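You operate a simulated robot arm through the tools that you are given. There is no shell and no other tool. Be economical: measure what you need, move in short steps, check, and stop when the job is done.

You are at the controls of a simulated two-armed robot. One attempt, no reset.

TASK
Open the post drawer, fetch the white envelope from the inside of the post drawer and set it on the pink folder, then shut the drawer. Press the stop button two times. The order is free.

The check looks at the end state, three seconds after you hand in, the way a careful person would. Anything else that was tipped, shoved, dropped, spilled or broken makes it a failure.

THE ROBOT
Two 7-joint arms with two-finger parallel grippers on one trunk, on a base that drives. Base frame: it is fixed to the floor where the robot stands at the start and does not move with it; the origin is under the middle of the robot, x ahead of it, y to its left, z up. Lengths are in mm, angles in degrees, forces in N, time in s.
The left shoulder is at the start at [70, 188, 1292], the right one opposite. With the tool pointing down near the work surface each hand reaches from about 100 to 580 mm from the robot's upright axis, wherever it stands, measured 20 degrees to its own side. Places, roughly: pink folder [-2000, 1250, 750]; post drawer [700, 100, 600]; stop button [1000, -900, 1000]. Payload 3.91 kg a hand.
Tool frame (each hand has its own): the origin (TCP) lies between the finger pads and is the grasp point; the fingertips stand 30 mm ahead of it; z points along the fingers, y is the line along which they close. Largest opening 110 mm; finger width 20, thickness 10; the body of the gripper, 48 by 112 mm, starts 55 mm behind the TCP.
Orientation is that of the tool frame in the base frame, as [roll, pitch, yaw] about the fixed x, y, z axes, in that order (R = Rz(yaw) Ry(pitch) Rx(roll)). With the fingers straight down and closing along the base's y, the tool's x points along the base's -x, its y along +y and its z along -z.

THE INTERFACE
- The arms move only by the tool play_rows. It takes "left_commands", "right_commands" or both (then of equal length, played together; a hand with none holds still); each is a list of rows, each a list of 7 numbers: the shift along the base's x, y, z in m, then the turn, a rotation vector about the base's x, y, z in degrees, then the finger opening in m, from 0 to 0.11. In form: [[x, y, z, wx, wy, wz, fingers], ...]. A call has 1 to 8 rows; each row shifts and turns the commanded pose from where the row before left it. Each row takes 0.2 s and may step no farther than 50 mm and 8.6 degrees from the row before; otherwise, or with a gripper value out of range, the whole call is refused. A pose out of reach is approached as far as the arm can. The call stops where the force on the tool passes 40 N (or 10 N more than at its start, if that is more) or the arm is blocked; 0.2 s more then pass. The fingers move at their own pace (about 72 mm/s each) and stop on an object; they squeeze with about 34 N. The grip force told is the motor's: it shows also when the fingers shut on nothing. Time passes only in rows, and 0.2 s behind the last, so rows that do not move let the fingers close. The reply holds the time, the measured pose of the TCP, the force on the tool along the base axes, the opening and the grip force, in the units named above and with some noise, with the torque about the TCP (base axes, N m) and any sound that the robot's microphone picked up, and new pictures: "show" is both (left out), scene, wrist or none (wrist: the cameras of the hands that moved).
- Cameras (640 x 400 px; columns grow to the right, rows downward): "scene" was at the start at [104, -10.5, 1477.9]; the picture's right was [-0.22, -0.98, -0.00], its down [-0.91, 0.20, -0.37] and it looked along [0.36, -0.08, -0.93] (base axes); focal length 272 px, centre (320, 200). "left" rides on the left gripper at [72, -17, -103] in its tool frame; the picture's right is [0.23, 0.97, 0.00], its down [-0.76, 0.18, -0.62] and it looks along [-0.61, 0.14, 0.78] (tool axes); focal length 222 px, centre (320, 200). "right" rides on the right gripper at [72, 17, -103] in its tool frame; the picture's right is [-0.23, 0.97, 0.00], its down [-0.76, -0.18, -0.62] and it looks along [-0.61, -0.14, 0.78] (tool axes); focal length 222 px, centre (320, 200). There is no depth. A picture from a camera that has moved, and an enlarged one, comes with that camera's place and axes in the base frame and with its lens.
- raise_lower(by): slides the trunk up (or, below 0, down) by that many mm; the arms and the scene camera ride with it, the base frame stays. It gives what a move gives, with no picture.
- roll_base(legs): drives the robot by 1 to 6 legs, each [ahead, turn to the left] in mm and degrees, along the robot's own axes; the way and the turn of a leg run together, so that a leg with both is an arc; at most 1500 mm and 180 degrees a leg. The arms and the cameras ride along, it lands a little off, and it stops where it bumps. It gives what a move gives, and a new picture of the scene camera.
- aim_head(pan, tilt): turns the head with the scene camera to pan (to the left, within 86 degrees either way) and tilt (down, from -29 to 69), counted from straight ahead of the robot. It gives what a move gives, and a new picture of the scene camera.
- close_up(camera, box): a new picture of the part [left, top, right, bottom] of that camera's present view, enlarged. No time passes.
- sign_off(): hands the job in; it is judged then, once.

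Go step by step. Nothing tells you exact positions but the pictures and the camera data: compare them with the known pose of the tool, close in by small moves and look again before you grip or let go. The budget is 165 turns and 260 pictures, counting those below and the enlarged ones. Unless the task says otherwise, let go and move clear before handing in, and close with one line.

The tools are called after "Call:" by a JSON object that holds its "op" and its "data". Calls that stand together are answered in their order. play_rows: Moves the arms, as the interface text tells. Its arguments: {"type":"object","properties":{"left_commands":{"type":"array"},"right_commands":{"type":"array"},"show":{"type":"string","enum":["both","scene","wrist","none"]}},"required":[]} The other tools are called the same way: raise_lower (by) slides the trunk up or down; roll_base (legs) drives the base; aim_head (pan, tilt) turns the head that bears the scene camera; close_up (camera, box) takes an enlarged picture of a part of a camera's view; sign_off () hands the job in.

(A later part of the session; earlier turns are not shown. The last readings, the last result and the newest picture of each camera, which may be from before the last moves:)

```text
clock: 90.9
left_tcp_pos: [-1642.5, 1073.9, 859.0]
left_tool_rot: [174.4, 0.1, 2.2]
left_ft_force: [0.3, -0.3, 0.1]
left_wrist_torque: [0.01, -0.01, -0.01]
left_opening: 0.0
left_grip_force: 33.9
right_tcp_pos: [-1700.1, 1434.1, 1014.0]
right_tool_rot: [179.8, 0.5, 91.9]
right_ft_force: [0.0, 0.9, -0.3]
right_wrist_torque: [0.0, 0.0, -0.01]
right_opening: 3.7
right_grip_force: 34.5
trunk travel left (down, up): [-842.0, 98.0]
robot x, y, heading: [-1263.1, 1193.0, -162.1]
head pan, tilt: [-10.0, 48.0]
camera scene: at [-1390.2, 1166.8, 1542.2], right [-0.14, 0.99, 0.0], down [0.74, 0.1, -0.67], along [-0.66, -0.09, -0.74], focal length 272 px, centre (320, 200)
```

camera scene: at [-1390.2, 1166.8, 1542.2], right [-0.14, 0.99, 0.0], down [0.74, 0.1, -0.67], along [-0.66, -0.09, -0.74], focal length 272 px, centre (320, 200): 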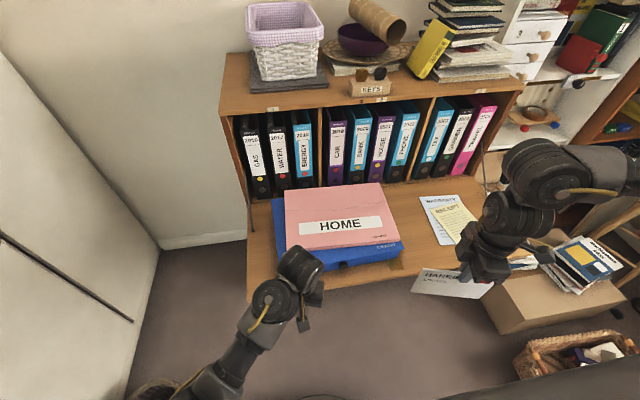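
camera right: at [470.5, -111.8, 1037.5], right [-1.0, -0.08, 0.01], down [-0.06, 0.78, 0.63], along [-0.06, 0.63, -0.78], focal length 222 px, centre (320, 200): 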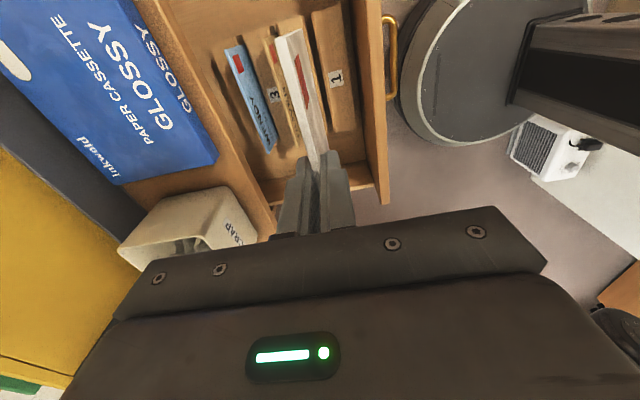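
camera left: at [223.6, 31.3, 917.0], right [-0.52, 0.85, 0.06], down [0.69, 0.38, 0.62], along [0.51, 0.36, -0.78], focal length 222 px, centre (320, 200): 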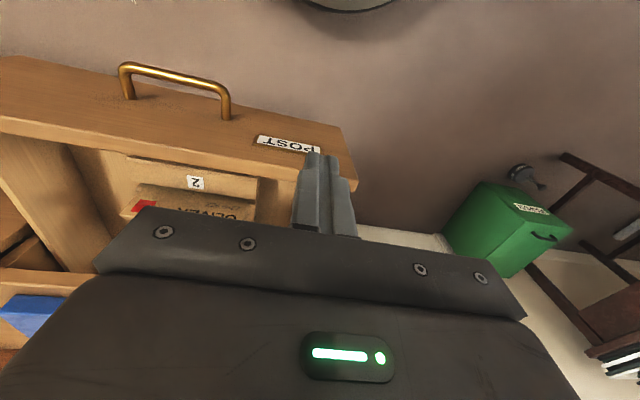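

Folder corners agree (centre ≈ (-1940, 1152)). The hand is 13° off in yaw, so I'll bring it in front of the folder while correcting yaw, staying high.

Call:
{"op": "play_rows", "data": {"right_commands": [[-0.0175, -0.03175, 0, 0, 0, 1.6, 0], [-0.0175, -0.03175, 0, 0, 0, 1.6, 0], [-0.0175, -0.03175, 0, 0, 0, 1.6, 0], [-0.0175, -0.03175, 0, 0, 0, 1.6, 0], [-0.0175, -0.03175, 0, 0, 0, 1.6, 0], [-0.0175, -0.03175, 0, 0, 0, 1.6, 0], [-0.0175, -0.03175, 0, 0, 0, 1.6, 0], [-0.0175, -0.03175, 0, 0, 0, 1.6, 0]], "show": "scene"}}

```text
clock: 92.7
left_tcp_pos: [-1642.2, 1071.7, 857.1]
left_tool_rot: [174.5, 0.1, 2.3]
left_ft_force: [0.4, 0.1, -0.1]
left_wrist_torque: [0.02, 0.01, 0.01]
left_opening: 0.0
left_grip_force: 33.8
right_tcp_pos: [-1840.4, 1177.6, 1014.1]
right_tool_rot: [179.7, 0.4, 104.7]
right_ft_force: [-0.8, -0.5, -1.2]
right_wrist_torque: [0.04, -0.03, -0.04]
right_opening: 3.7
right_grip_force: 34.5
trunk travel left (down, up): [-842.0, 98.0]
robot x, y, heading: [-1263.9, 1189.7, -162.2]
head pan, tilt: [-10.0, 48.0]
camera scene: at [-1390.6, 1164.2, 1542.1], right [-0.14, 0.99, 0.0], down [0.74, 0.1, -0.67], along [-0.66, -0.09, -0.74], focal length 272 px, centre (320, 200)
```

scene: 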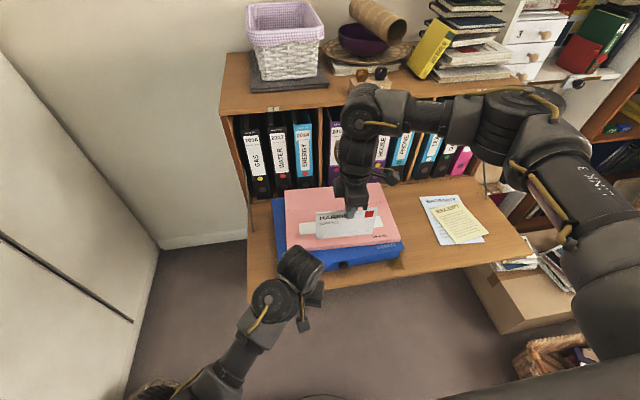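

Now I pitch the hand forward by 65° so the envelope lies at about 25° over the folder.

Call:
{"op": "play_rows", "data": {"right_commands": [[0, 0, 0, -2.1, 7.85, 0, 0], [0, 0, 0, -2.1, 7.85, 0, 0], [0, 0, 0, -2.1, 7.85, 0, 0], [0, 0, 0, -2.1, 7.85, 0, 0], [0, 0, 0, -2.1, 7.85, 0, 0], [0, 0, 0, -2.1, 7.85, 0, 0], [0, 0, 0, -2.1, 7.85, 0, 0], [0, 0, 0, -2.1, 7.85, 0, 0]], "show": "both"}}

```text
clock: 94.5
left_tcp_pos: [-1642.7, 1071.5, 858.7]
left_tool_rot: [174.6, 0.1, 2.3]
left_ft_force: [0.3, -0.3, -0.3]
left_wrist_torque: [0.04, -0.03, 0.03]
left_opening: 0.0
left_grip_force: 33.8
right_tcp_pos: [-1852.5, 1174.8, 1013.7]
right_tool_rot: [-118.0, 0.5, 105.5]
right_ft_force: [-0.1, 0.1, -0.8]
right_wrist_torque: [0.02, 0.01, -0.01]
right_opening: 3.6
right_grip_force: 34.2
right hand out of reach, approached as far as the arm can: row 8
trunk travel left (down, up): [-842.0, 98.0]
robot x, y, heading: [-1262.3, 1190.1, -162.3]
head pan, tilt: [-10.0, 48.0]
camera scene: at [-1389.3, 1164.3, 1542.2], right [-0.14, 0.99, 0.0], down [0.74, 0.1, -0.67], along [-0.66, -0.09, -0.74], focal length 272 px, centre (320, 200)
camera right: at [-1774.8, 1269.8, 1047.4], right [0.5, -0.1, -0.86], down [0.65, -0.61, 0.46], along [-0.57, -0.79, -0.24], focal length 222 px, centre (320, 200)
```

scene: 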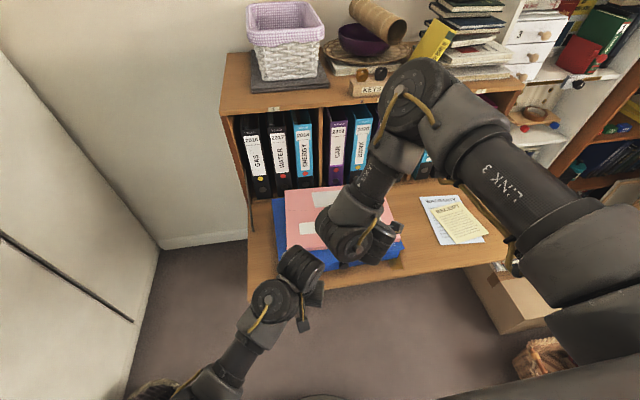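
right: 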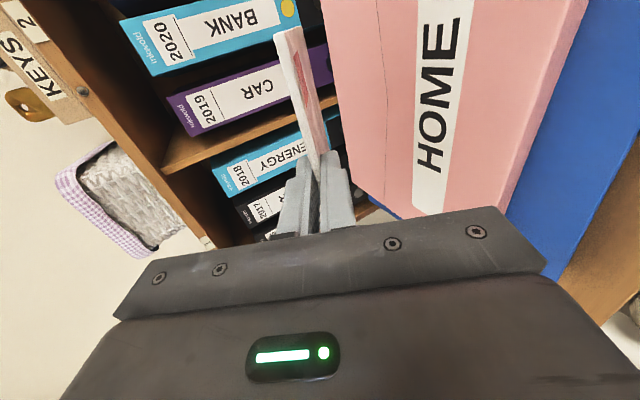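

Good angle (28° below horizontal). I lower and advance toward the folder centre, then check.

Call:
{"op": "play_rows", "data": {"right_commands": [[-0.011, -0.003, -0.02, 0, 0, 0, 0], [-0.011, -0.003, -0.02, 0, 0, 0, 0], [-0.011, -0.003, -0.02, 0, 0, 0, 0], [-0.011, -0.003, -0.018, 0, 0, 0, 0], [0, 0, 0, 0, 0, 0, 0]], "show": "both"}}

```text
clock: 95.7
left_tcp_pos: [-1640.7, 1072.8, 858.8]
left_tool_rot: [174.4, 0.0, 2.1]
left_ft_force: [0.1, -0.7, 0.3]
left_wrist_torque: [0.0, -0.05, -0.01]
left_opening: 0.2
left_grip_force: 34.8
right_tcp_pos: [-1896.3, 1164.4, 937.6]
right_tool_rot: [-117.9, 0.5, 105.4]
right_ft_force: [0.6, 0.4, 8.6]
right_wrist_torque: [-0.17, 0.92, 0.02]
right_opening: 4.2
right_grip_force: 34.0
trunk travel left (down, up): [-842.0, 98.0]
robot x, y, heading: [-1267.5, 1191.5, -162.0]
head pan, tilt: [-10.0, 48.0]
camera scene: at [-1388.5, 1166.8, 1542.4], right [-0.14, 0.99, 0.0], down [0.74, 0.1, -0.67], along [-0.66, -0.09, -0.74], focal length 272 px, centre (320, 200)
camera right: at [-1819.2, 1260.0, 969.9], right [0.5, -0.11, -0.86], down [0.65, -0.61, 0.46], along [-0.57, -0.79, -0.24], focal length 222 px, centre (320, 200)
```

scene: 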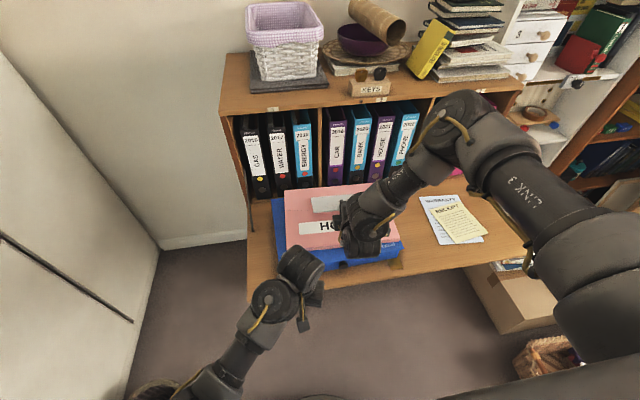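
right: 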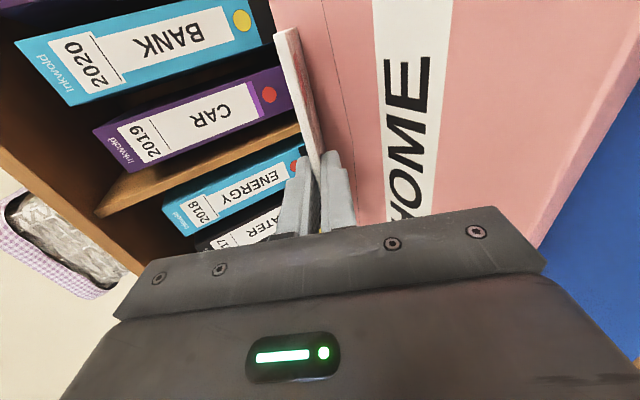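

The envelope's far edge touches the folder (8.6 N) and lies centrally. I'll open gently, lower slightly, then look.

Call:
{"op": "play_rows", "data": {"right_commands": [[0, 0, 0.003, 0, 0, 0, 0.015], [0, 0, 0, 0, 0, 0, 0.03], [0, 0, -0.008, 0, 0, 0, 0.03], [0, 0, -0.008, 0, 0, 0, 0.03]], "show": "both"}}

```text
clock: 96.7
left_tcp_pos: [-1642.3, 1073.6, 858.2]
left_tool_rot: [174.4, 0.1, 2.1]
left_ft_force: [-0.3, -0.2, -0.7]
left_wrist_torque: [-0.01, 0.01, -0.01]
left_opening: 0.0
left_grip_force: 33.8
right_tcp_pos: [-1895.9, 1165.6, 923.2]
right_tool_rot: [-118.1, 0.6, 105.3]
right_ft_force: [-0.1, -0.4, 0.3]
right_wrist_torque: [0.01, -0.01, 0.0]
right_opening: 30.1
right_grip_force: 0.2
trunk travel left (down, up): [-842.0, 98.0]
robot x, y, heading: [-1260.9, 1191.5, -162.1]
head pan, tilt: [-10.0, 48.0]
camera scene: at [-1390.3, 1167.2, 1542.2], right [-0.14, 0.99, 0.0], down [0.74, 0.1, -0.67], along [-0.66, -0.09, -0.74], focal length 272 px, centre (320, 200)
camera right: at [-1819.6, 1260.5, 955.0], right [0.51, -0.11, -0.86], down [0.65, -0.61, 0.46], along [-0.57, -0.79, -0.24], focal length 222 px, centre (320, 200)
```

scene: 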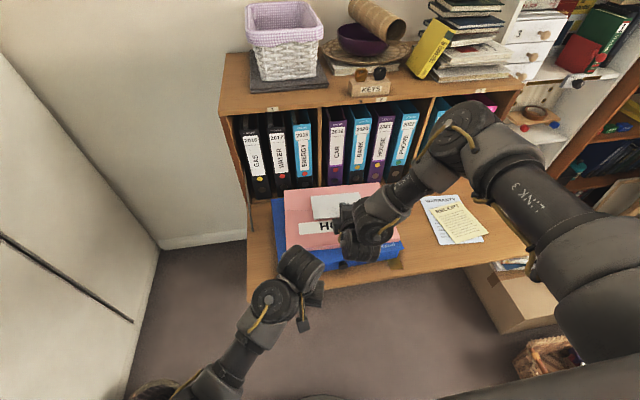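
right: 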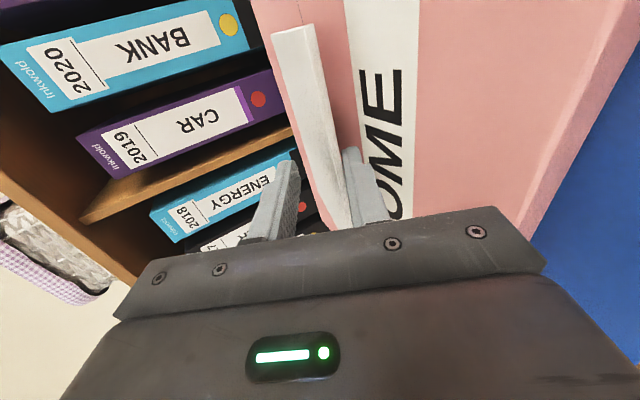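

It rests on the lower finger and the folder. I withdraw backward slowly.

Call:
{"op": "play_rows", "data": {"right_commands": [[0.01, 0.0026, 0, 0, 0, 0, 0.03], [0.015, 0.004, 0, 0, 0, 0, 0.03], [0.02, 0.0053, 0, 0, 0, 0, 0.03], [0.03, 0.008, 0, 0, 0, 0, 0.03], [0.03, 0.008, 0.01, 0, 0, 0, 0.03], [0, 0, 0.03, 0, 0, 0, 0.03]], "show": "both"}}

```text
clock: 98.1
left_tcp_pos: [-1642.7, 1073.0, 858.9]
left_tool_rot: [174.3, 0.1, 2.2]
left_ft_force: [-0.3, 0.3, 0.3]
left_wrist_torque: [-0.01, 0.02, 0.0]
left_opening: 0.1
left_grip_force: 33.8
right_tcp_pos: [-1791.6, 1193.1, 963.0]
right_tool_rot: [-118.0, 0.5, 105.3]
right_ft_force: [-0.4, -0.4, 0.8]
right_wrist_torque: [0.01, -0.02, 0.02]
right_opening: 29.9
right_grip_force: 0.0
trunk travel left (down, up): [-842.0, 98.0]
robot x, y, heading: [-1259.7, 1189.8, -162.3]
head pan, tilt: [-10.0, 48.0]
camera scene: at [-1390.1, 1168.1, 1542.2], right [-0.14, 0.99, 0.0], down [0.74, 0.1, -0.67], along [-0.66, -0.09, -0.74], focal length 272 px, centre (320, 200)
camera right: at [-1714.8, 1288.7, 995.8], right [0.5, -0.11, -0.86], down [0.65, -0.61, 0.46], along [-0.57, -0.79, -0.24], focal length 222 px, centre (320, 200)
```

scene: 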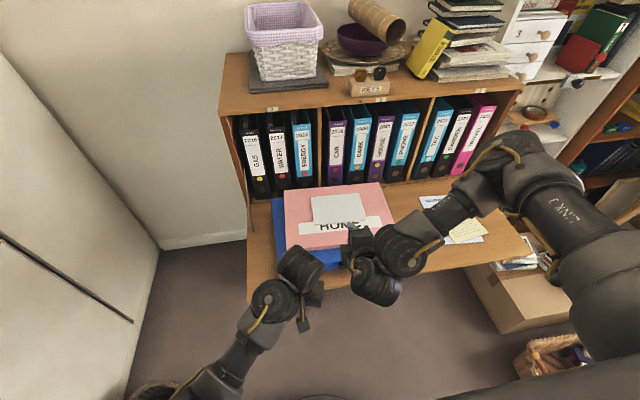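
right: 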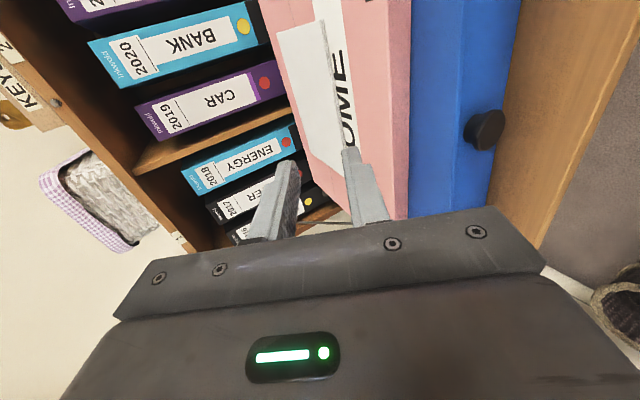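

The envelope lies flat on the folder. I lift the right hand clear, then back away from the bureau.

Call:
{"op": "play_rows", "data": {"right_commands": [[0.01, 0.003, 0.03, 0, 0, 0, 0.03], [0.01, 0.003, 0.04, 0, 0, 0, 0.0], [0, 0, 0, 0, 0, 0, 0.0]], "show": "none"}}

Call:
{"op": "roll_base", "data": {"legs": [[-400, 0]]}}

Call:
{"op": "close_up", "data": {"camera": "scene", "box": [240, 60, 440, 185]}}

```text
clock: 98.9
left_tcp_pos: [-1642.7, 1071.5, 859.0]
left_tool_rot: [174.5, 0.0, 2.2]
left_ft_force: [-0.7, -0.7, 0.2]
left_wrist_torque: [-0.01, -0.03, -0.01]
left_opening: 0.0
left_grip_force: 34.0
right_tcp_pos: [-1771.6, 1197.8, 1033.3]
right_tool_rot: [-118.2, 0.4, 105.4]
right_ft_force: [0.0, 0.6, 0.8]
right_wrist_torque: [0.01, -0.04, -0.01]
right_opening: 0.0
right_grip_force: 34.5
trunk travel left (down, up): [-842.0, 98.0]
robot x, y, heading: [-1262.0, 1189.6, -161.9]
head pan, tilt: [-10.0, 48.0]
```

```text
clock: 101.4
left_tcp_pos: [-1265.0, 1194.2, 857.8]
left_tool_rot: [174.3, 0.1, 2.4]
left_ft_force: [-0.1, -0.2, -0.1]
left_wrist_torque: [0.04, 0.03, -0.01]
left_opening: 0.0
left_grip_force: 33.7
right_tcp_pos: [-1393.2, 1320.2, 1032.4]
right_tool_rot: [-118.2, 0.5, 105.6]
right_ft_force: [-0.3, -0.6, 0.2]
right_wrist_torque: [0.0, 0.01, 0.02]
right_opening: 0.0
right_grip_force: 34.2
trunk travel left (down, up): [-842.0, 98.0]
robot x, y, heading: [-881.2, 1315.6, -161.9]
head pan, tilt: [-10.0, 48.0]
camera scene: at [-1012.2, 1289.5, 1542.1], right [-0.14, 0.99, 0.0], down [0.74, 0.11, -0.67], along [-0.66, -0.09, -0.74], focal length 272 px, centre (320, 200)
```

scene: 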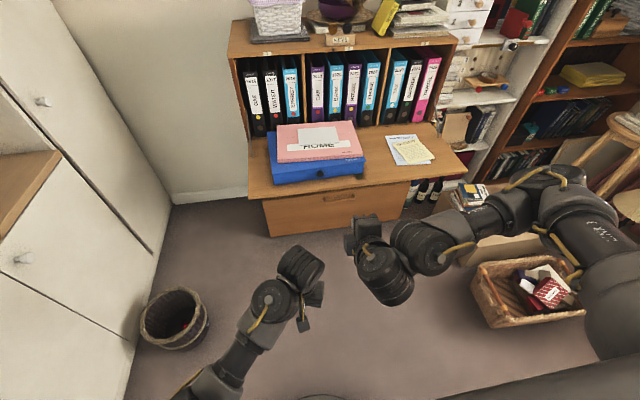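

```text
3.20 times, centred on (340, 122) of scene
camera zoom: at [-1012.2, 1289.5, 1542.1], right [-0.14, 0.99, 0.0], down [0.74, 0.11, -0.67], along [-0.66, -0.09, -0.74], focal length 870 px, centre (256, 448)
```

zoom: 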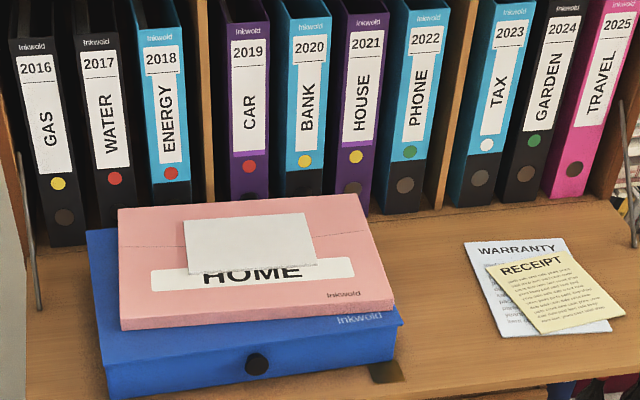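

The envelope sits flat on the folder and nothing else moved. I'll return by the reverse of the proven path.

Call:
{"op": "roll_base", "data": {"legs": [[0, -41.5], [-700, 0], [0, -53.5], [-500, 0]]}}

```text
clock: 112.1
left_tcp_pos: [-216.0, 941.3, 858.5]
left_tool_rot: [174.5, 0.1, -92.3]
left_ft_force: [0.4, 0.9, 0.8]
left_wrist_torque: [-0.02, -0.01, 0.0]
left_opening: 0.0
left_grip_force: 34.2
right_tcp_pos: [-78.4, 1059.2, 1032.1]
right_tool_rot: [-118.1, 0.5, 10.8]
right_ft_force: [0.8, 0.2, -0.9]
right_wrist_torque: [-0.01, 0.02, 0.0]
right_opening: 0.1
right_grip_force: 33.5
trunk travel left (down, up): [-842.0, 98.0]
robot x, y, heading: [-126.5, 552.0, 103.4]
head pan, tilt: [-10.0, 48.0]
camera scene: at [-145.3, 682.4, 1542.1], right [1.0, 0.06, 0.0], down [0.04, -0.74, -0.67], along [-0.04, 0.67, -0.74], focal length 272 px, centre (320, 200)
```

scene: 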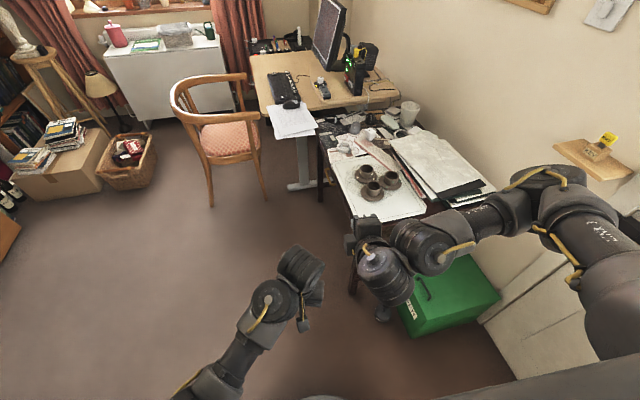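

On the known path; I continue reversing and then turn to face the cabinet.

Call:
{"op": "roll_base", "data": {"legs": [[-540, 0], [0, -85.4]]}}

Call:
{"op": "aim_head", "data": {"pan": -10, "tilt": 50}}

```text
clock: 118.9
left_tcp_pos: [377.7, 143.6, 858.1]
left_tool_rot: [174.4, 0.1, -178.0]
left_ft_force: [0.1, 0.4, -0.1]
left_wrist_torque: [0.02, 0.0, -0.01]
left_opening: 0.0
left_grip_force: 33.9
right_tcp_pos: [504.7, 17.4, 1033.4]
right_tool_rot: [-118.3, 0.5, -75.0]
right_ft_force: [-0.3, -1.1, 0.4]
right_wrist_torque: [-0.02, 0.01, 0.05]
right_opening: 0.0
right_grip_force: 34.4
trunk travel left (down, up): [-842.0, 98.0]
robot x, y, heading: [-6.0, 22.2, 17.5]
head pan, tilt: [-10.0, 48.0]
camera scene: at [121.3, 54.0, 1542.2], right [0.13, -0.99, 0.0], down [-0.74, -0.1, -0.67], along [0.66, 0.09, -0.74], focal length 272 px, centre (320, 200)
```

scene: 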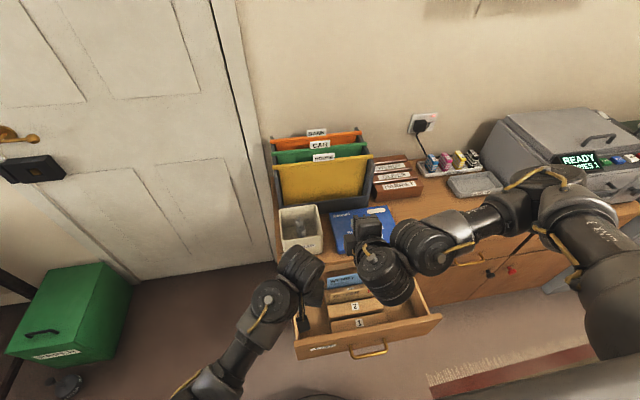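

```text
clock: 119.5
left_tcp_pos: [375.8, 142.6, 858.3]
left_tool_rot: [174.4, 0.1, -178.0]
left_ft_force: [-0.7, 0.0, 0.0]
left_wrist_torque: [0.02, 0.0, 0.0]
left_opening: 0.1
left_grip_force: 34.0
right_tcp_pos: [504.8, 17.5, 1033.6]
right_tool_rot: [-118.1, 0.5, -74.9]
right_ft_force: [0.4, -0.5, -0.1]
right_wrist_torque: [0.01, 0.02, -0.04]
right_opening: 0.0
right_grip_force: 33.6
trunk travel left (down, up): [-842.0, 98.0]
robot x, y, heading: [-3.0, 25.3, 17.9]
head pan, tilt: [-10.0, 50.0]
camera scene: at [119.6, 53.6, 1539.5], right [0.13, -0.99, 0.0], down [-0.76, -0.1, -0.64], along [0.64, 0.09, -0.77], focal length 272 px, centre (320, 200)
```

scene: 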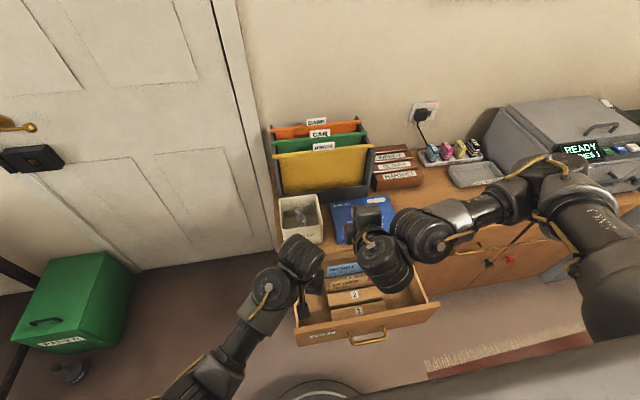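

The drawer is open ahead. I'll back up, lower the trunk so the tilted closed fingers are just above the handle height in front of the face, then push with the base.

Call:
{"op": "roll_base", "data": {"legs": [[-200, 0]]}}

Call:
{"op": "raise_lower", "data": {"by": -355}}

Call:
{"op": "aim_head", "data": {"pan": -8, "tilt": 50}}

Call:
{"op": "close_up", "data": {"camera": "right", "box": [0, 0, 640, 400]}}

```text
clock: 121.1
left_tcp_pos: [186.3, 81.9, 857.1]
left_tool_rot: [174.4, 0.1, -177.9]
left_ft_force: [0.4, 0.0, 0.4]
left_wrist_torque: [-0.01, -0.01, 0.01]
left_opening: 0.0
left_grip_force: 33.7
right_tcp_pos: [313.1, -45.0, 1032.2]
right_tool_rot: [-118.2, 0.6, -74.9]
right_ft_force: [0.1, -0.9, -0.4]
right_wrist_torque: [-0.01, 0.02, 0.01]
right_opening: 0.0
right_grip_force: 33.9
trunk travel left (down, up): [-842.0, 98.0]
robot x, y, heading: [-192.7, -32.2, 17.6]
head pan, tilt: [-10.0, 50.0]
camera scene: at [-70.8, -7.2, 1539.4], right [0.14, -0.99, 0.0], down [-0.76, -0.1, -0.64], along [0.64, 0.09, -0.77], focal length 272 px, centre (320, 200)
```

scene: 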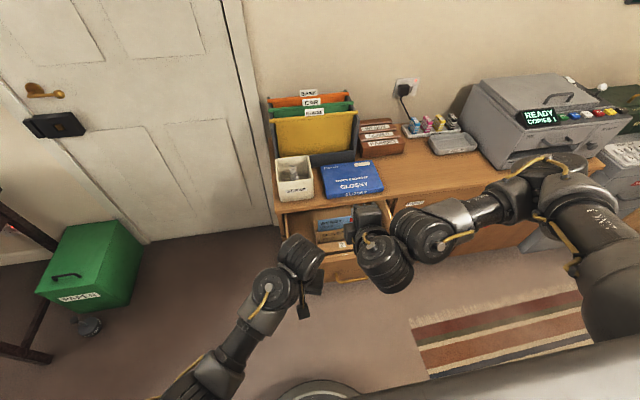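

```text
clock: 124.6
left_tcp_pos: [185.8, 82.5, 502.6]
left_tool_rot: [174.4, 0.1, -177.9]
left_ft_force: [0.0, 0.9, -0.1]
left_wrist_torque: [0.0, 0.0, 0.03]
left_opening: 0.0
left_grip_force: 34.5
right_tcp_pos: [312.8, -44.8, 678.1]
right_tool_rot: [-118.0, 0.6, -74.7]
right_ft_force: [-0.4, -0.2, -0.2]
right_wrist_torque: [0.0, 0.01, 0.03]
right_opening: 0.0
right_grip_force: 34.2
trunk travel left (down, up): [-487.0, 453.0]
robot x, y, heading: [-195.9, -36.4, 17.8]
head pan, tilt: [-10.0, 50.0]
```

```text
clock: 125.2
left_tcp_pos: [186.6, 82.2, 502.8]
left_tool_rot: [174.4, 0.1, -177.9]
left_ft_force: [1.0, 0.4, 0.5]
left_wrist_torque: [-0.02, -0.02, -0.01]
left_opening: 0.1
left_grip_force: 33.7
right_tcp_pos: [314.4, -43.3, 677.9]
right_tool_rot: [-118.2, 0.6, -74.9]
right_ft_force: [0.0, 0.3, 0.5]
right_wrist_torque: [0.01, 0.02, 0.02]
right_opening: 0.2
right_grip_force: 33.9
trunk travel left (down, up): [-487.0, 453.0]
robot x, y, heading: [-194.9, -35.8, 18.1]
head pan, tilt: [-8.0, 50.0]
camera scene: at [-71.8, -4.6, 1184.4], right [0.17, -0.99, 0.0], down [-0.75, -0.13, -0.64], along [0.63, 0.11, -0.77], focal length 272 px, centre (320, 200)
```

scene: 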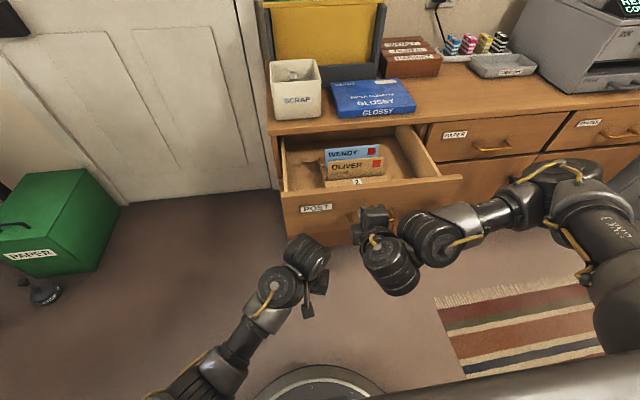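

```text
1.00 times, centred on (320, 200) of right
camera zoom: at [237.9, -141.1, 710.7], right [-0.51, 0.11, -0.86], down [-0.65, 0.61, 0.46], along [0.57, 0.79, -0.24], focal length 222 px, centre (320, 200)
```

zoom: 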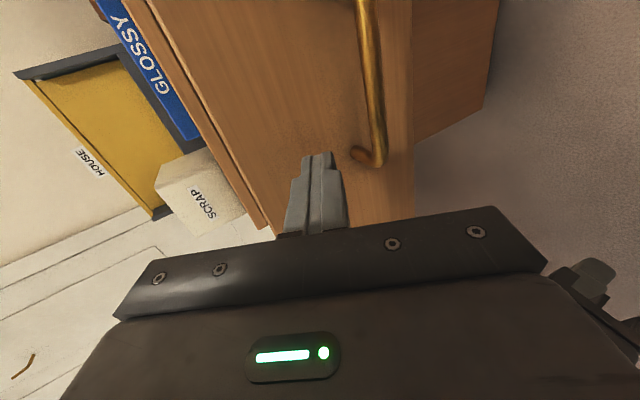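

Fingertips are just above the handle and about 25 mm off the face. I push with the base.

Call:
{"op": "roll_base", "data": {"legs": [[190, 0]]}}

```text
clock: 126.7
left_tcp_pos: [365.7, 140.0, 503.0]
left_tool_rot: [174.4, 0.0, -177.9]
left_ft_force: [0.3, 0.2, -0.7]
left_wrist_torque: [0.04, 0.02, -0.01]
left_opening: 0.0
left_grip_force: 34.1
right_tcp_pos: [493.6, 14.0, 676.7]
right_tool_rot: [-118.2, 0.4, -74.9]
right_ft_force: [0.1, 0.8, -0.4]
right_wrist_torque: [-0.01, -0.01, -0.02]
right_opening: 0.0
right_grip_force: 33.9
trunk travel left (down, up): [-487.0, 453.0]
robot x, y, heading: [-16.5, 19.9, 17.9]
head pan, tilt: [-8.0, 50.0]
camera scene: at [109.2, 53.3, 1184.3], right [0.17, -0.99, 0.0], down [-0.76, -0.13, -0.64], along [0.63, 0.11, -0.77], focal length 272 px, centre (320, 200)
```

scene: 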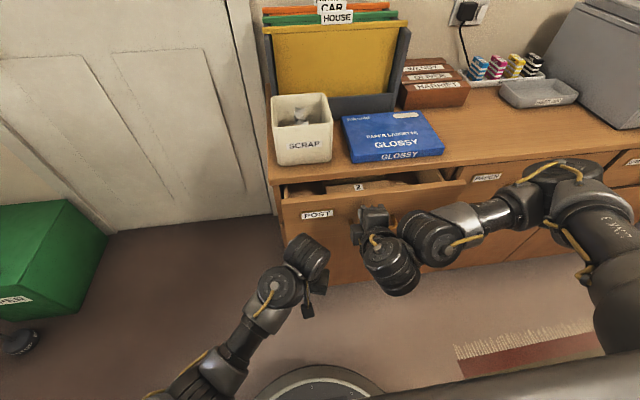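

The drawer slides in. About 65 mm remain.

Call:
{"op": "roll_base", "data": {"legs": [[55, 0]]}}

```text
clock: 127.7
left_tcp_pos: [416.8, 156.4, 502.0]
left_tool_rot: [174.3, 0.0, -177.9]
left_ft_force: [-0.5, 0.3, 0.3]
left_wrist_torque: [-0.01, 0.03, 0.03]
left_opening: 0.1
left_grip_force: 34.4
right_tcp_pos: [546.5, 30.3, 677.1]
right_tool_rot: [-118.2, 0.4, -75.0]
right_ft_force: [0.4, 0.2, -0.6]
right_wrist_torque: [-0.01, -0.05, 0.01]
right_opening: 0.0
right_grip_force: 34.3
trunk travel left (down, up): [-487.0, 453.0]
robot x, y, heading: [40.3, 38.9, 17.6]
head pan, tilt: [-8.0, 50.0]
camera scene: at [161.6, 70.1, 1184.2], right [0.17, -0.99, 0.0], down [-0.76, -0.13, -0.64], along [0.63, 0.11, -0.77], focal length 272 px, centre (320, 200)
```

scene: 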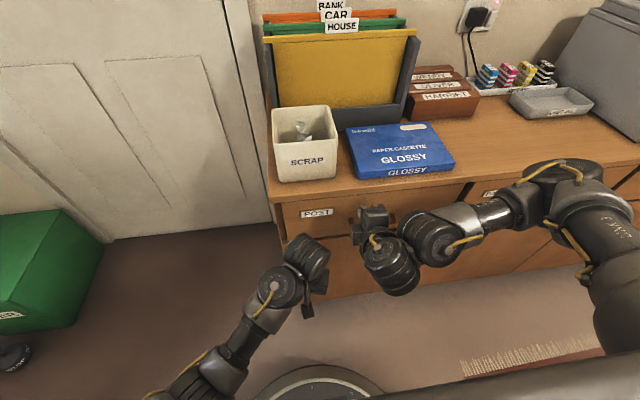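

Almost closed. I finish with small arm steps so the force stop protects it.

Call:
{"op": "play_rows", "data": {"right_commands": [[0.0076, 0.0025, 0, 0, 0, 0, 0], [0.0076, 0.0025, 0, 0, 0, 0, 0], [0.0076, 0.0025, 0, 0, 0, 0, 0], [0, 0, 0, 0, 0, 0, 0]], "show": "scene"}}

Call:
{"op": "close_up", "data": {"camera": "scene", "box": [260, 160, 480, 290]}}

```text
clock: 128.4
left_tcp_pos: [415.5, 156.3, 503.9]
left_tool_rot: [174.3, 0.3, -178.1]
left_ft_force: [0.2, -0.4, 0.1]
left_wrist_torque: [0.0, -0.03, -0.02]
left_opening: 0.1
left_grip_force: 34.0
right_tcp_pos: [556.6, 33.4, 677.3]
right_tool_rot: [-118.5, 0.4, -74.5]
right_ft_force: [-19.1, -13.1, 12.9]
right_wrist_torque: [0.15, -0.25, 0.03]
right_opening: 0.0
right_grip_force: 34.0
trunk travel left (down, up): [-487.0, 453.0]
robot x, y, heading: [37.3, 37.6, 17.8]
head pan, tilt: [-8.0, 50.0]
stopped in row 3 (right hand): the force on the tool passed its limit (the readings are from after the stop); the commanded pose is now the measured one
camera scene: at [156.1, 67.9, 1185.2], right [0.17, -0.99, 0.0], down [-0.75, -0.13, -0.65], along [0.64, 0.11, -0.76], focal length 272 px, centre (320, 200)
```

scene: 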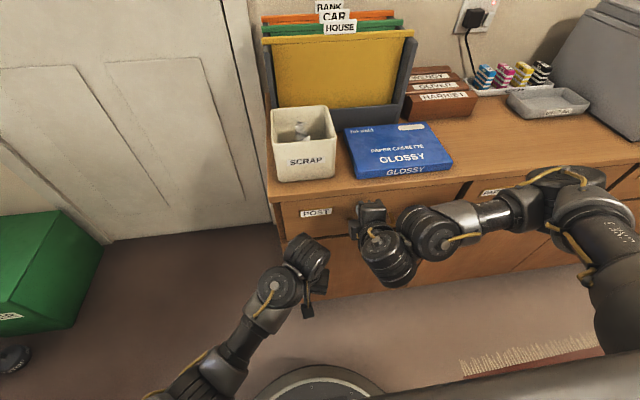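

```text
2.91 times, centred on (370, 225) of scene
camera zoom: at [156.1, 67.9, 1185.2], right [0.17, -0.99, 0.0], down [-0.75, -0.13, -0.65], along [0.64, 0.11, -0.76], focal length 791 px, centre (174, 127)
```

zoom: 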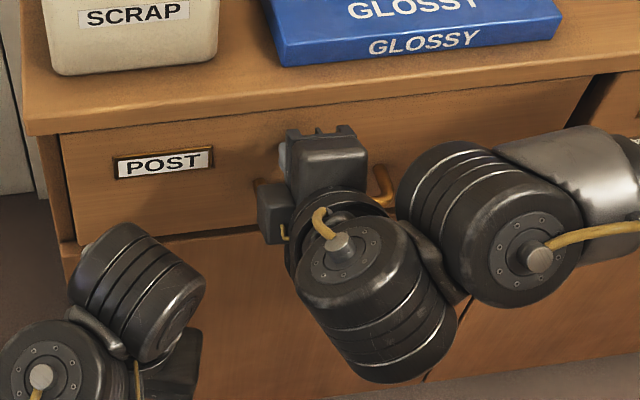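

The drawer is shut. I back off, raise the trunk, and turn the right hand to point down for the button.

Call:
{"op": "roll_base", "data": {"legs": [[-80, 0]]}}

Call:
{"op": "raise_lower", "data": {"by": 430}}

Call:
{"op": "play_rows", "data": {"right_commands": [[-0.003, -0.001, 0, -2.1, 7.85, 0, 0], [-0.003, -0.001, 0, -2.1, 7.85, 0, 0], [-0.003, -0.001, 0, -2.1, 7.85, 0, 0], [-0.003, -0.001, 0, -2.1, 7.85, 0, 0], [-0.003, -0.001, 0, -2.1, 7.85, 0, 0], [-0.003, -0.001, 0, -2.1, 7.85, 0, 0], [-0.003, -0.001, 0, -2.1, 7.85, 0, 0], [0, 0, 0, -1.2, 4.7, 0, 0]], "show": "scene"}}

```text
clock: 129.4
left_tcp_pos: [341.8, 131.6, 502.8]
left_tool_rot: [174.5, 0.2, -178.0]
left_ft_force: [0.3, -0.1, -0.9]
left_wrist_torque: [-0.01, -0.01, -0.01]
left_opening: 0.1
left_grip_force: 33.8
right_tcp_pos: [481.7, 10.2, 676.0]
right_tool_rot: [-118.5, 0.4, -74.6]
right_ft_force: [0.0, 0.2, 0.1]
right_wrist_torque: [0.0, -0.01, 0.0]
right_opening: 0.0
right_grip_force: 34.5
trunk travel left (down, up): [-487.0, 453.0]
robot x, y, heading: [-42.1, 15.7, 17.5]
head pan, tilt: [-8.0, 50.0]
camera scene: at [82.6, 44.7, 1184.6], right [0.17, -0.99, 0.0], down [-0.75, -0.13, -0.64], along [0.63, 0.11, -0.77], focal length 272 px, centre (320, 200)
```

scene: 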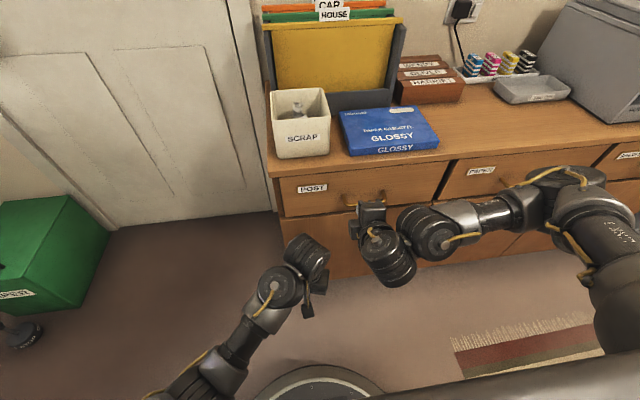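

```text
refused: 430 is not a number from -400 to 400
```

```text
clock: 131.2
left_tcp_pos: [341.9, 131.5, 502.7]
left_tool_rot: [174.5, 0.1, -177.9]
left_ft_force: [0.0, -0.5, -0.7]
left_wrist_torque: [0.0, 0.02, 0.01]
left_opening: 0.0
left_grip_force: 34.0
right_tcp_pos: [420.8, -30.1, 540.2]
right_tool_rot: [-175.1, 0.7, -75.1]
right_ft_force: [-0.2, -0.1, 0.3]
right_wrist_torque: [-0.01, -0.03, 0.01]
right_opening: 0.0
right_grip_force: 34.0
right hand out of reach, approached as far as the arm can: row 5, 6, 7
trunk travel left (down, up): [-487.0, 453.0]
robot x, y, heading: [-39.4, 14.1, 17.7]
head pan, tilt: [-8.0, 50.0]
camera scene: at [84.1, 46.0, 1184.4], right [0.17, -0.99, 0.0], down [-0.76, -0.13, -0.64], along [0.63, 0.11, -0.77], focal length 272 px, centre (320, 200)
```

scene: 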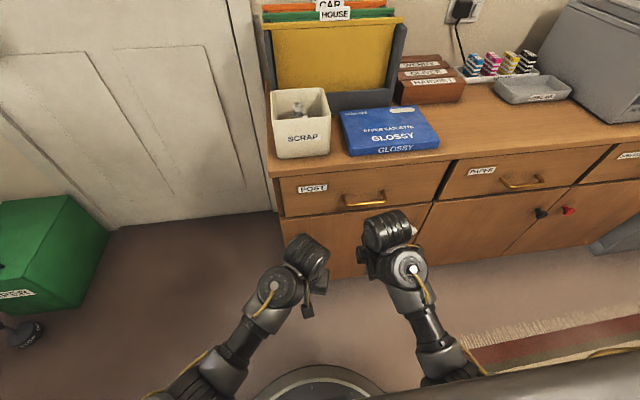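

The arm took another configuration but is clear. The drawer is flush. Now I raise the trunk.

Call:
{"op": "raise_lower", "data": {"by": 400}}

Call:
{"op": "play_rows", "data": {"right_commands": [[0, 0, 0.03, -1.3, 4.8, 0, 0], [0, 0, 0.03, 0, 0, 0, 0], [0, 0, 0.03, 0, 0, 0, 0], [0, 0, 0.03, 0, 0, 0, 0], [0, 0, 0.03, 0, 0, 0, 0], [0, 0, 0, 0, 0, 0, 0]], "show": "scene"}}

```text
clock: 135.1
left_tcp_pos: [340.9, 132.6, 903.1]
left_tool_rot: [174.3, 0.1, -178.0]
left_ft_force: [-0.7, -0.7, 0.3]
left_wrist_torque: [0.02, -0.01, 0.02]
left_opening: 0.3
left_grip_force: 34.1
right_tcp_pos: [420.6, -30.5, 940.3]
right_tool_rot: [-174.9, 0.8, -75.1]
right_ft_force: [-0.4, 0.3, -0.3]
right_wrist_torque: [-0.02, -0.01, -0.02]
right_opening: 0.2
right_grip_force: 34.0
trunk travel left (down, up): [-887.0, 53.0]
robot x, y, heading: [-38.5, 16.2, 17.6]
head pan, tilt: [-8.0, 50.0]
```

```text
clock: 136.5
left_tcp_pos: [342.8, 131.8, 903.6]
left_tool_rot: [174.4, 0.1, -177.9]
left_ft_force: [0.4, -0.2, 0.1]
left_wrist_torque: [0.01, -0.04, 0.03]
left_opening: 0.0
left_grip_force: 34.0
right_tcp_pos: [422.6, -30.8, 940.7]
right_tool_rot: [-174.9, 0.7, -75.1]
right_ft_force: [0.0, 0.7, 0.1]
right_wrist_torque: [-0.01, 0.0, -0.01]
right_opening: 0.0
right_grip_force: 34.2
right hand out of reach, approached as far as the arm can: row 1, 2, 3, 4, 5
trunk travel left (down, up): [-887.0, 53.0]
robot x, y, heading: [-39.3, 14.5, 17.7]
head pan, tilt: [-8.0, 50.0]
camera scene: at [83.9, 45.2, 1584.4], right [0.17, -0.99, 0.0], down [-0.76, -0.13, -0.64], along [0.63, 0.11, -0.77], focal length 272 px, centre (320, 200)
```

scene: 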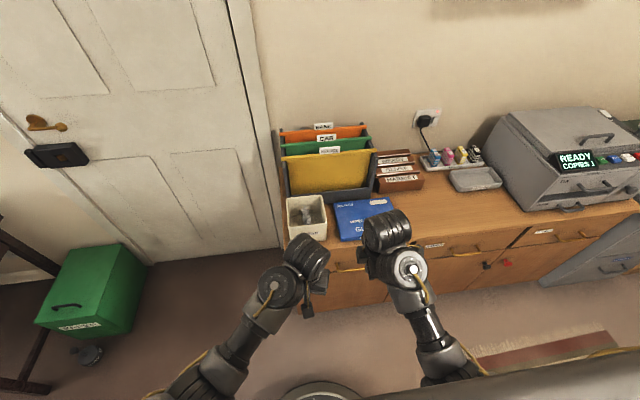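

The right arm is stuck upward in this configuration. I'll try moving it outward to the right.

Call:
{"op": "play_rows", "data": {"right_commands": [[0.012, -0.038, 0, 0, 0, 0, 0], [0.012, -0.038, 0, 0, 0, 0, 0], [0.012, -0.038, 0, 0, 0, 0, 0], [0, 0, 0.03, 0, 0, 0, 0], [0, 0, 0.03, 0, 0, 0, 0]], "show": "scene"}}

```text
clock: 137.7
left_tcp_pos: [341.1, 131.0, 903.4]
left_tool_rot: [174.3, 0.1, -178.0]
left_ft_force: [0.2, 0.4, -0.6]
left_wrist_torque: [0.01, 0.02, -0.02]
left_opening: 0.0
left_grip_force: 34.1
right_tcp_pos: [456.2, -144.3, 938.2]
right_tool_rot: [-174.9, 0.7, -75.0]
right_ft_force: [-0.4, 0.7, -0.6]
right_wrist_torque: [0.03, -0.01, 0.01]
right_opening: 0.0
right_grip_force: 34.1
right hand out of reach, approached as far as the arm can: row 4, 5
trunk travel left (down, up): [-887.0, 53.0]
robot x, y, heading: [-37.9, 14.8, 17.7]
head pan, tilt: [-8.0, 50.0]
camera scene: at [83.8, 45.2, 1584.4], right [0.17, -0.99, 0.0], down [-0.76, -0.13, -0.64], along [0.63, 0.11, -0.77], focal length 272 px, centre (320, 200)
```

scene: 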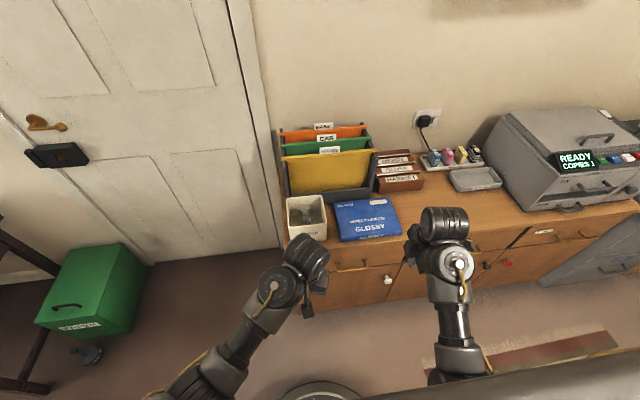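

I try moving forward and then up.

Call:
{"op": "play_rows", "data": {"right_commands": [[0.038, 0.012, 0, 0, 0, 0, 0], [0.038, 0.012, 0, 0, 0, 0, 0], [0.019, 0.006, 0.02, 0, 0, 0, 0], [0, 0, 0.03, 0, 0, 0, 0], [0, 0, 0.03, 0, 0, 0, 0], [0, 0, 0.03, 0, 0, 0, 0]], "show": "none"}}

```text
clock: 139.1
left_tcp_pos: [341.5, 132.1, 902.9]
left_tool_rot: [174.5, 0.2, -178.1]
left_ft_force: [-0.6, 0.0, 0.7]
left_wrist_torque: [-0.01, 0.03, 0.01]
left_opening: 0.0
left_grip_force: 33.7
right_tcp_pos: [552.4, -114.1, 969.4]
right_tool_rot: [-174.9, 0.7, -75.0]
right_ft_force: [-0.2, 0.0, 0.7]
right_wrist_torque: [0.0, 0.04, -0.04]
right_opening: 0.0
right_grip_force: 34.0
right hand out of reach, approached as far as the arm can: row 4, 5, 6
trunk travel left (down, up): [-887.0, 53.0]
robot x, y, heading: [-38.6, 14.4, 17.4]
head pan, tilt: [-8.0, 50.0]
```

This posture is height-limited, so I'll press with the tool tilted forward about 45°. I pitch it up first and rise.

Call:
{"op": "play_rows", "data": {"right_commands": [[-0.015, -0.005, 0, 2.1, -7.85, 0, 0], [-0.015, -0.005, 0, 2.1, -7.85, 0, 0], [-0.015, -0.005, 0, 2.1, -7.85, 0, 0], [0, 0, 0.02, 2.1, -7.85, 0, 0], [0, 0, 0.03, 2.1, -7.85, 0, 0], [0, 0, 0.03, 0, 0, 0, 0], [0, 0, 0.03, 0, 0, 0, 0], [0, 0, 0.03, 0, 0, 0, 0]], "show": "scene"}}

```text
clock: 140.3
left_tcp_pos: [343.3, 131.1, 903.3]
left_tool_rot: [174.3, 0.1, -178.0]
left_ft_force: [0.7, -0.9, 0.3]
left_wrist_torque: [-0.02, 0.02, -0.01]
left_opening: 0.0
left_grip_force: 34.3
right_tcp_pos: [525.5, -204.2, 1023.1]
right_tool_rot: [-136.0, -10.7, -75.4]
right_ft_force: [0.0, -0.5, 0.0]
right_wrist_torque: [0.04, -0.03, 0.02]
right_opening: 0.0
right_grip_force: 33.9
right hand out of reach, approached as far as the arm can: row 5
trunk travel left (down, up): [-887.0, 53.0]
robot x, y, heading: [-37.4, 12.3, 17.5]
head pan, tilt: [-8.0, 50.0]
stopped in row 6 (right hand): the arm was blocked; the commanded pose is now the measured one
camera scene: at [85.0, 44.2, 1584.3], right [0.17, -0.99, 0.0], down [-0.76, -0.13, -0.64], along [0.63, 0.11, -0.77], focal length 272 px, centre (320, 200)
```

scene: 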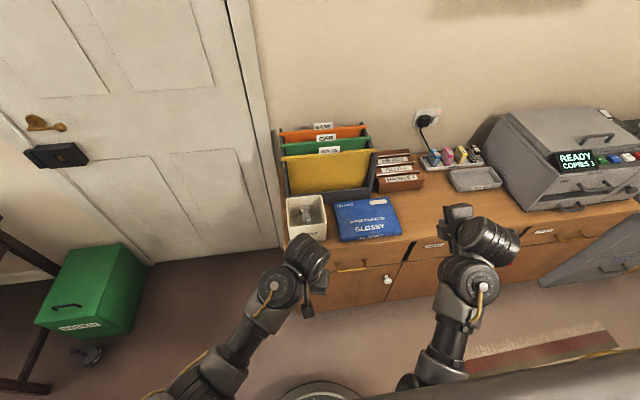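

The arm is mid-reconfiguration. I let it settle and level its roll.

Call:
{"op": "play_rows", "data": {"right_commands": [[0, 0, 0.01, 0, 0, 0, 0], [0, 0, 0.02, 2.6, 0.9, 0, 0], [0, 0, 0.02, 2.6, 0.9, 0, 0], [0, 0, 0.02, 2.6, 0.9, 0, 0], [0, 0, 0, 0, 0, 0, 0]], "show": "scene"}}

```text
clock: 141.5
left_tcp_pos: [341.2, 133.2, 902.6]
left_tool_rot: [174.5, 0.1, -178.0]
left_ft_force: [0.0, 0.3, 0.9]
left_wrist_torque: [0.0, 0.01, 0.02]
left_opening: 0.1
left_grip_force: 33.6
right_tcp_pos: [523.5, -201.5, 1094.9]
right_tool_rot: [-136.7, -2.1, -75.2]
right_ft_force: [1.5, 0.7, 0.0]
right_wrist_torque: [-0.04, 0.01, 0.0]
right_opening: 0.2
right_grip_force: 33.7
trunk travel left (down, up): [-887.0, 53.0]
robot x, y, heading: [-39.5, 11.8, 17.7]
head pan, tilt: [-8.0, 50.0]
camera scene: at [83.8, 45.7, 1584.4], right [0.17, -0.99, 0.0], down [-0.76, -0.13, -0.64], along [0.63, 0.11, -0.77], focal length 272 px, centre (320, 200)
```

scene: 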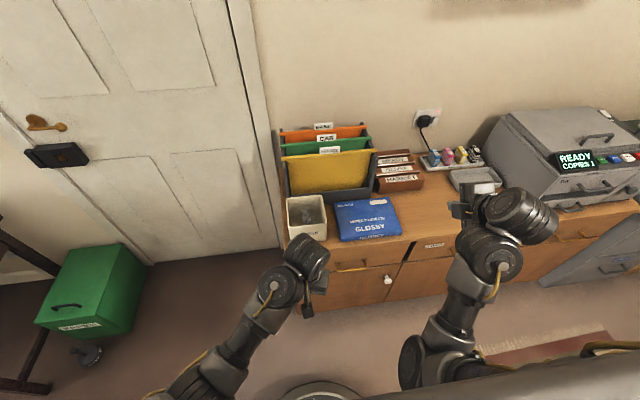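

The hand is now well posed (tilted about 43°, z 1095, elbow tucked). I drive sideways to the copier.

Call:
{"op": "roll_base", "data": {"legs": [[0, -90], [430, 0]]}}

Call:
{"op": "roll_base", "data": {"legs": [[420, 0], [0, 90]]}}

Call:
{"op": "aim_head", "data": {"pan": -25, "tilt": 40}}

```text
clock: 147.9
left_tcp_pos: [220.1, -770.4, 903.0]
left_tool_rot: [174.4, 0.0, 92.8]
left_ft_force: [0.4, 0.7, -0.4]
left_wrist_torque: [-0.01, 0.03, 0.03]
left_opening: 0.4
left_grip_force: 34.3
right_tcp_pos: [-111.2, -958.2, 1093.4]
right_tool_rot: [-136.6, -2.2, -164.5]
right_ft_force: [-0.5, 0.7, 0.8]
right_wrist_torque: [0.03, 0.0, 0.01]
right_opening: 0.0
right_grip_force: 34.4
trunk travel left (down, up): [-887.0, 53.0]
robot x, y, heading: [90.9, -389.9, -71.4]
head pan, tilt: [-8.0, 50.0]
camera scene: at [125.9, -513.2, 1584.5], right [-0.98, -0.18, 0.0], down [-0.14, 0.75, -0.64], along [0.12, -0.63, -0.77], focal length 272 px, centre (320, 200)
```

scene: 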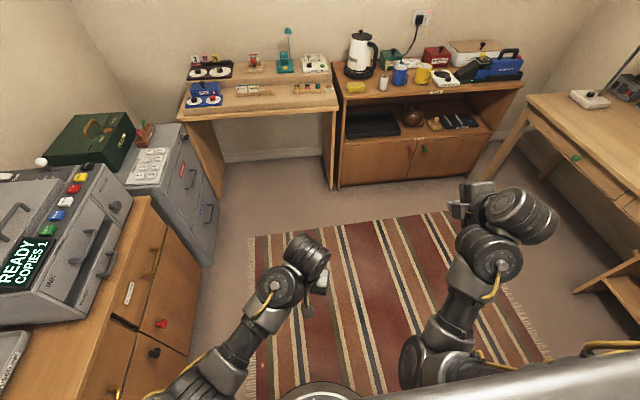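

```text
clock: 154.3
left_tcp_pos: [608.9, -667.1, 903.2]
left_tool_rot: [174.4, 0.1, -177.0]
left_ft_force: [-0.3, 0.7, -1.1]
left_wrist_torque: [-0.02, 0.03, 0.0]
left_opening: 0.1
left_grip_force: 34.1
right_tcp_pos: [796.5, -997.4, 1094.3]
right_tool_rot: [-136.6, -2.3, -74.3]
right_ft_force: [0.3, 1.2, -0.2]
right_wrist_torque: [0.02, -0.05, -0.02]
right_opening: 0.0
right_grip_force: 33.4
trunk travel left (down, up): [-887.0, 53.0]
robot x, y, heading: [230.4, -785.9, 18.5]
head pan, tilt: [-8.0, 50.0]
camera scene: at [352.4, -757.9, 1584.4], right [0.19, -0.98, 0.0], down [-0.75, -0.14, -0.64], along [0.63, 0.12, -0.77], focal length 272 px, centre (320, 200)
```

scene: 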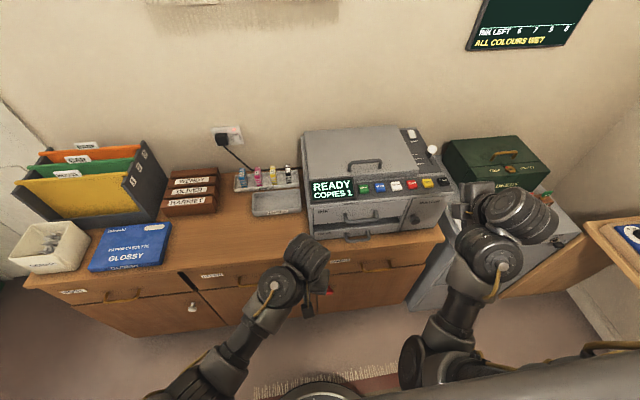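

```text
clock: 155.2
left_tcp_pos: [609.4, -666.9, 903.3]
left_tool_rot: [174.4, 0.2, -176.9]
left_ft_force: [0.4, 0.0, 0.2]
left_wrist_torque: [0.02, -0.01, 0.01]
left_opening: 0.0
left_grip_force: 34.4
right_tcp_pos: [796.8, -996.2, 1094.6]
right_tool_rot: [-136.7, -2.3, -74.4]
right_ft_force: [0.7, 0.1, -0.5]
right_wrist_torque: [-0.01, 0.0, 0.02]
right_opening: 0.1
right_grip_force: 34.2
trunk travel left (down, up): [-887.0, 53.0]
robot x, y, heading: [231.0, -790.5, 18.8]
head pan, tilt: [-25.0, 40.0]
camera scene: at [361.2, -781.3, 1598.6], right [-0.11, -0.99, 0.0], down [-0.64, 0.07, -0.77], along [0.76, -0.08, -0.64], focal length 272 px, centre (320, 200)
```

scene: 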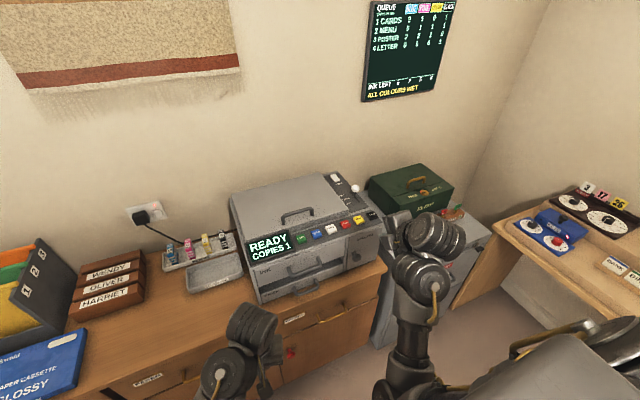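

The copier is right ahead. I'll zoom in to locate the STOP button precisely.

Call:
{"op": "close_up", "data": {"camera": "scene", "box": [230, 190, 400, 300]}}

Call:
{"op": "close_up", "data": {"camera": "right", "box": [0, 0, 640, 400]}}

```text
3.64 times, centred on (315, 245) of scene
camera zoom: at [361.2, -781.3, 1598.6], right [-0.11, -0.99, 0.0], down [-0.64, 0.07, -0.77], along [0.76, -0.08, -0.64], focal length 989 px, centre (338, 36)
```

zoom: 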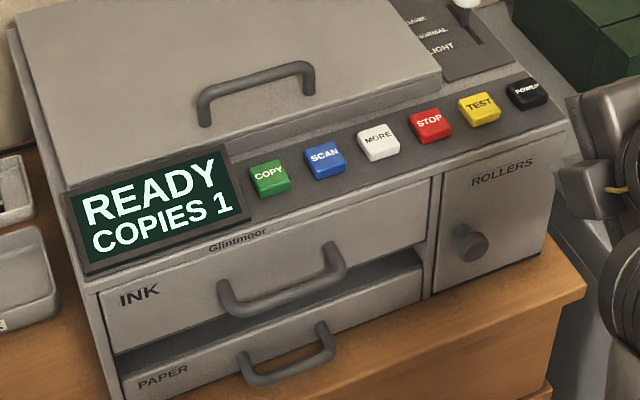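

```text
1.00 times, centred on (320, 200) of right
camera zoom: at [736.3, -1088.0, 1160.5], right [-0.74, 0.0, -0.68], down [-0.5, 0.67, 0.55], along [0.46, 0.74, -0.5], focal length 222 px, centre (320, 200)
```

zoom: 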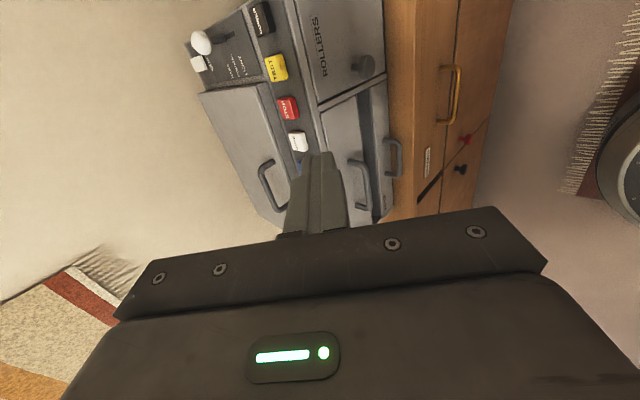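

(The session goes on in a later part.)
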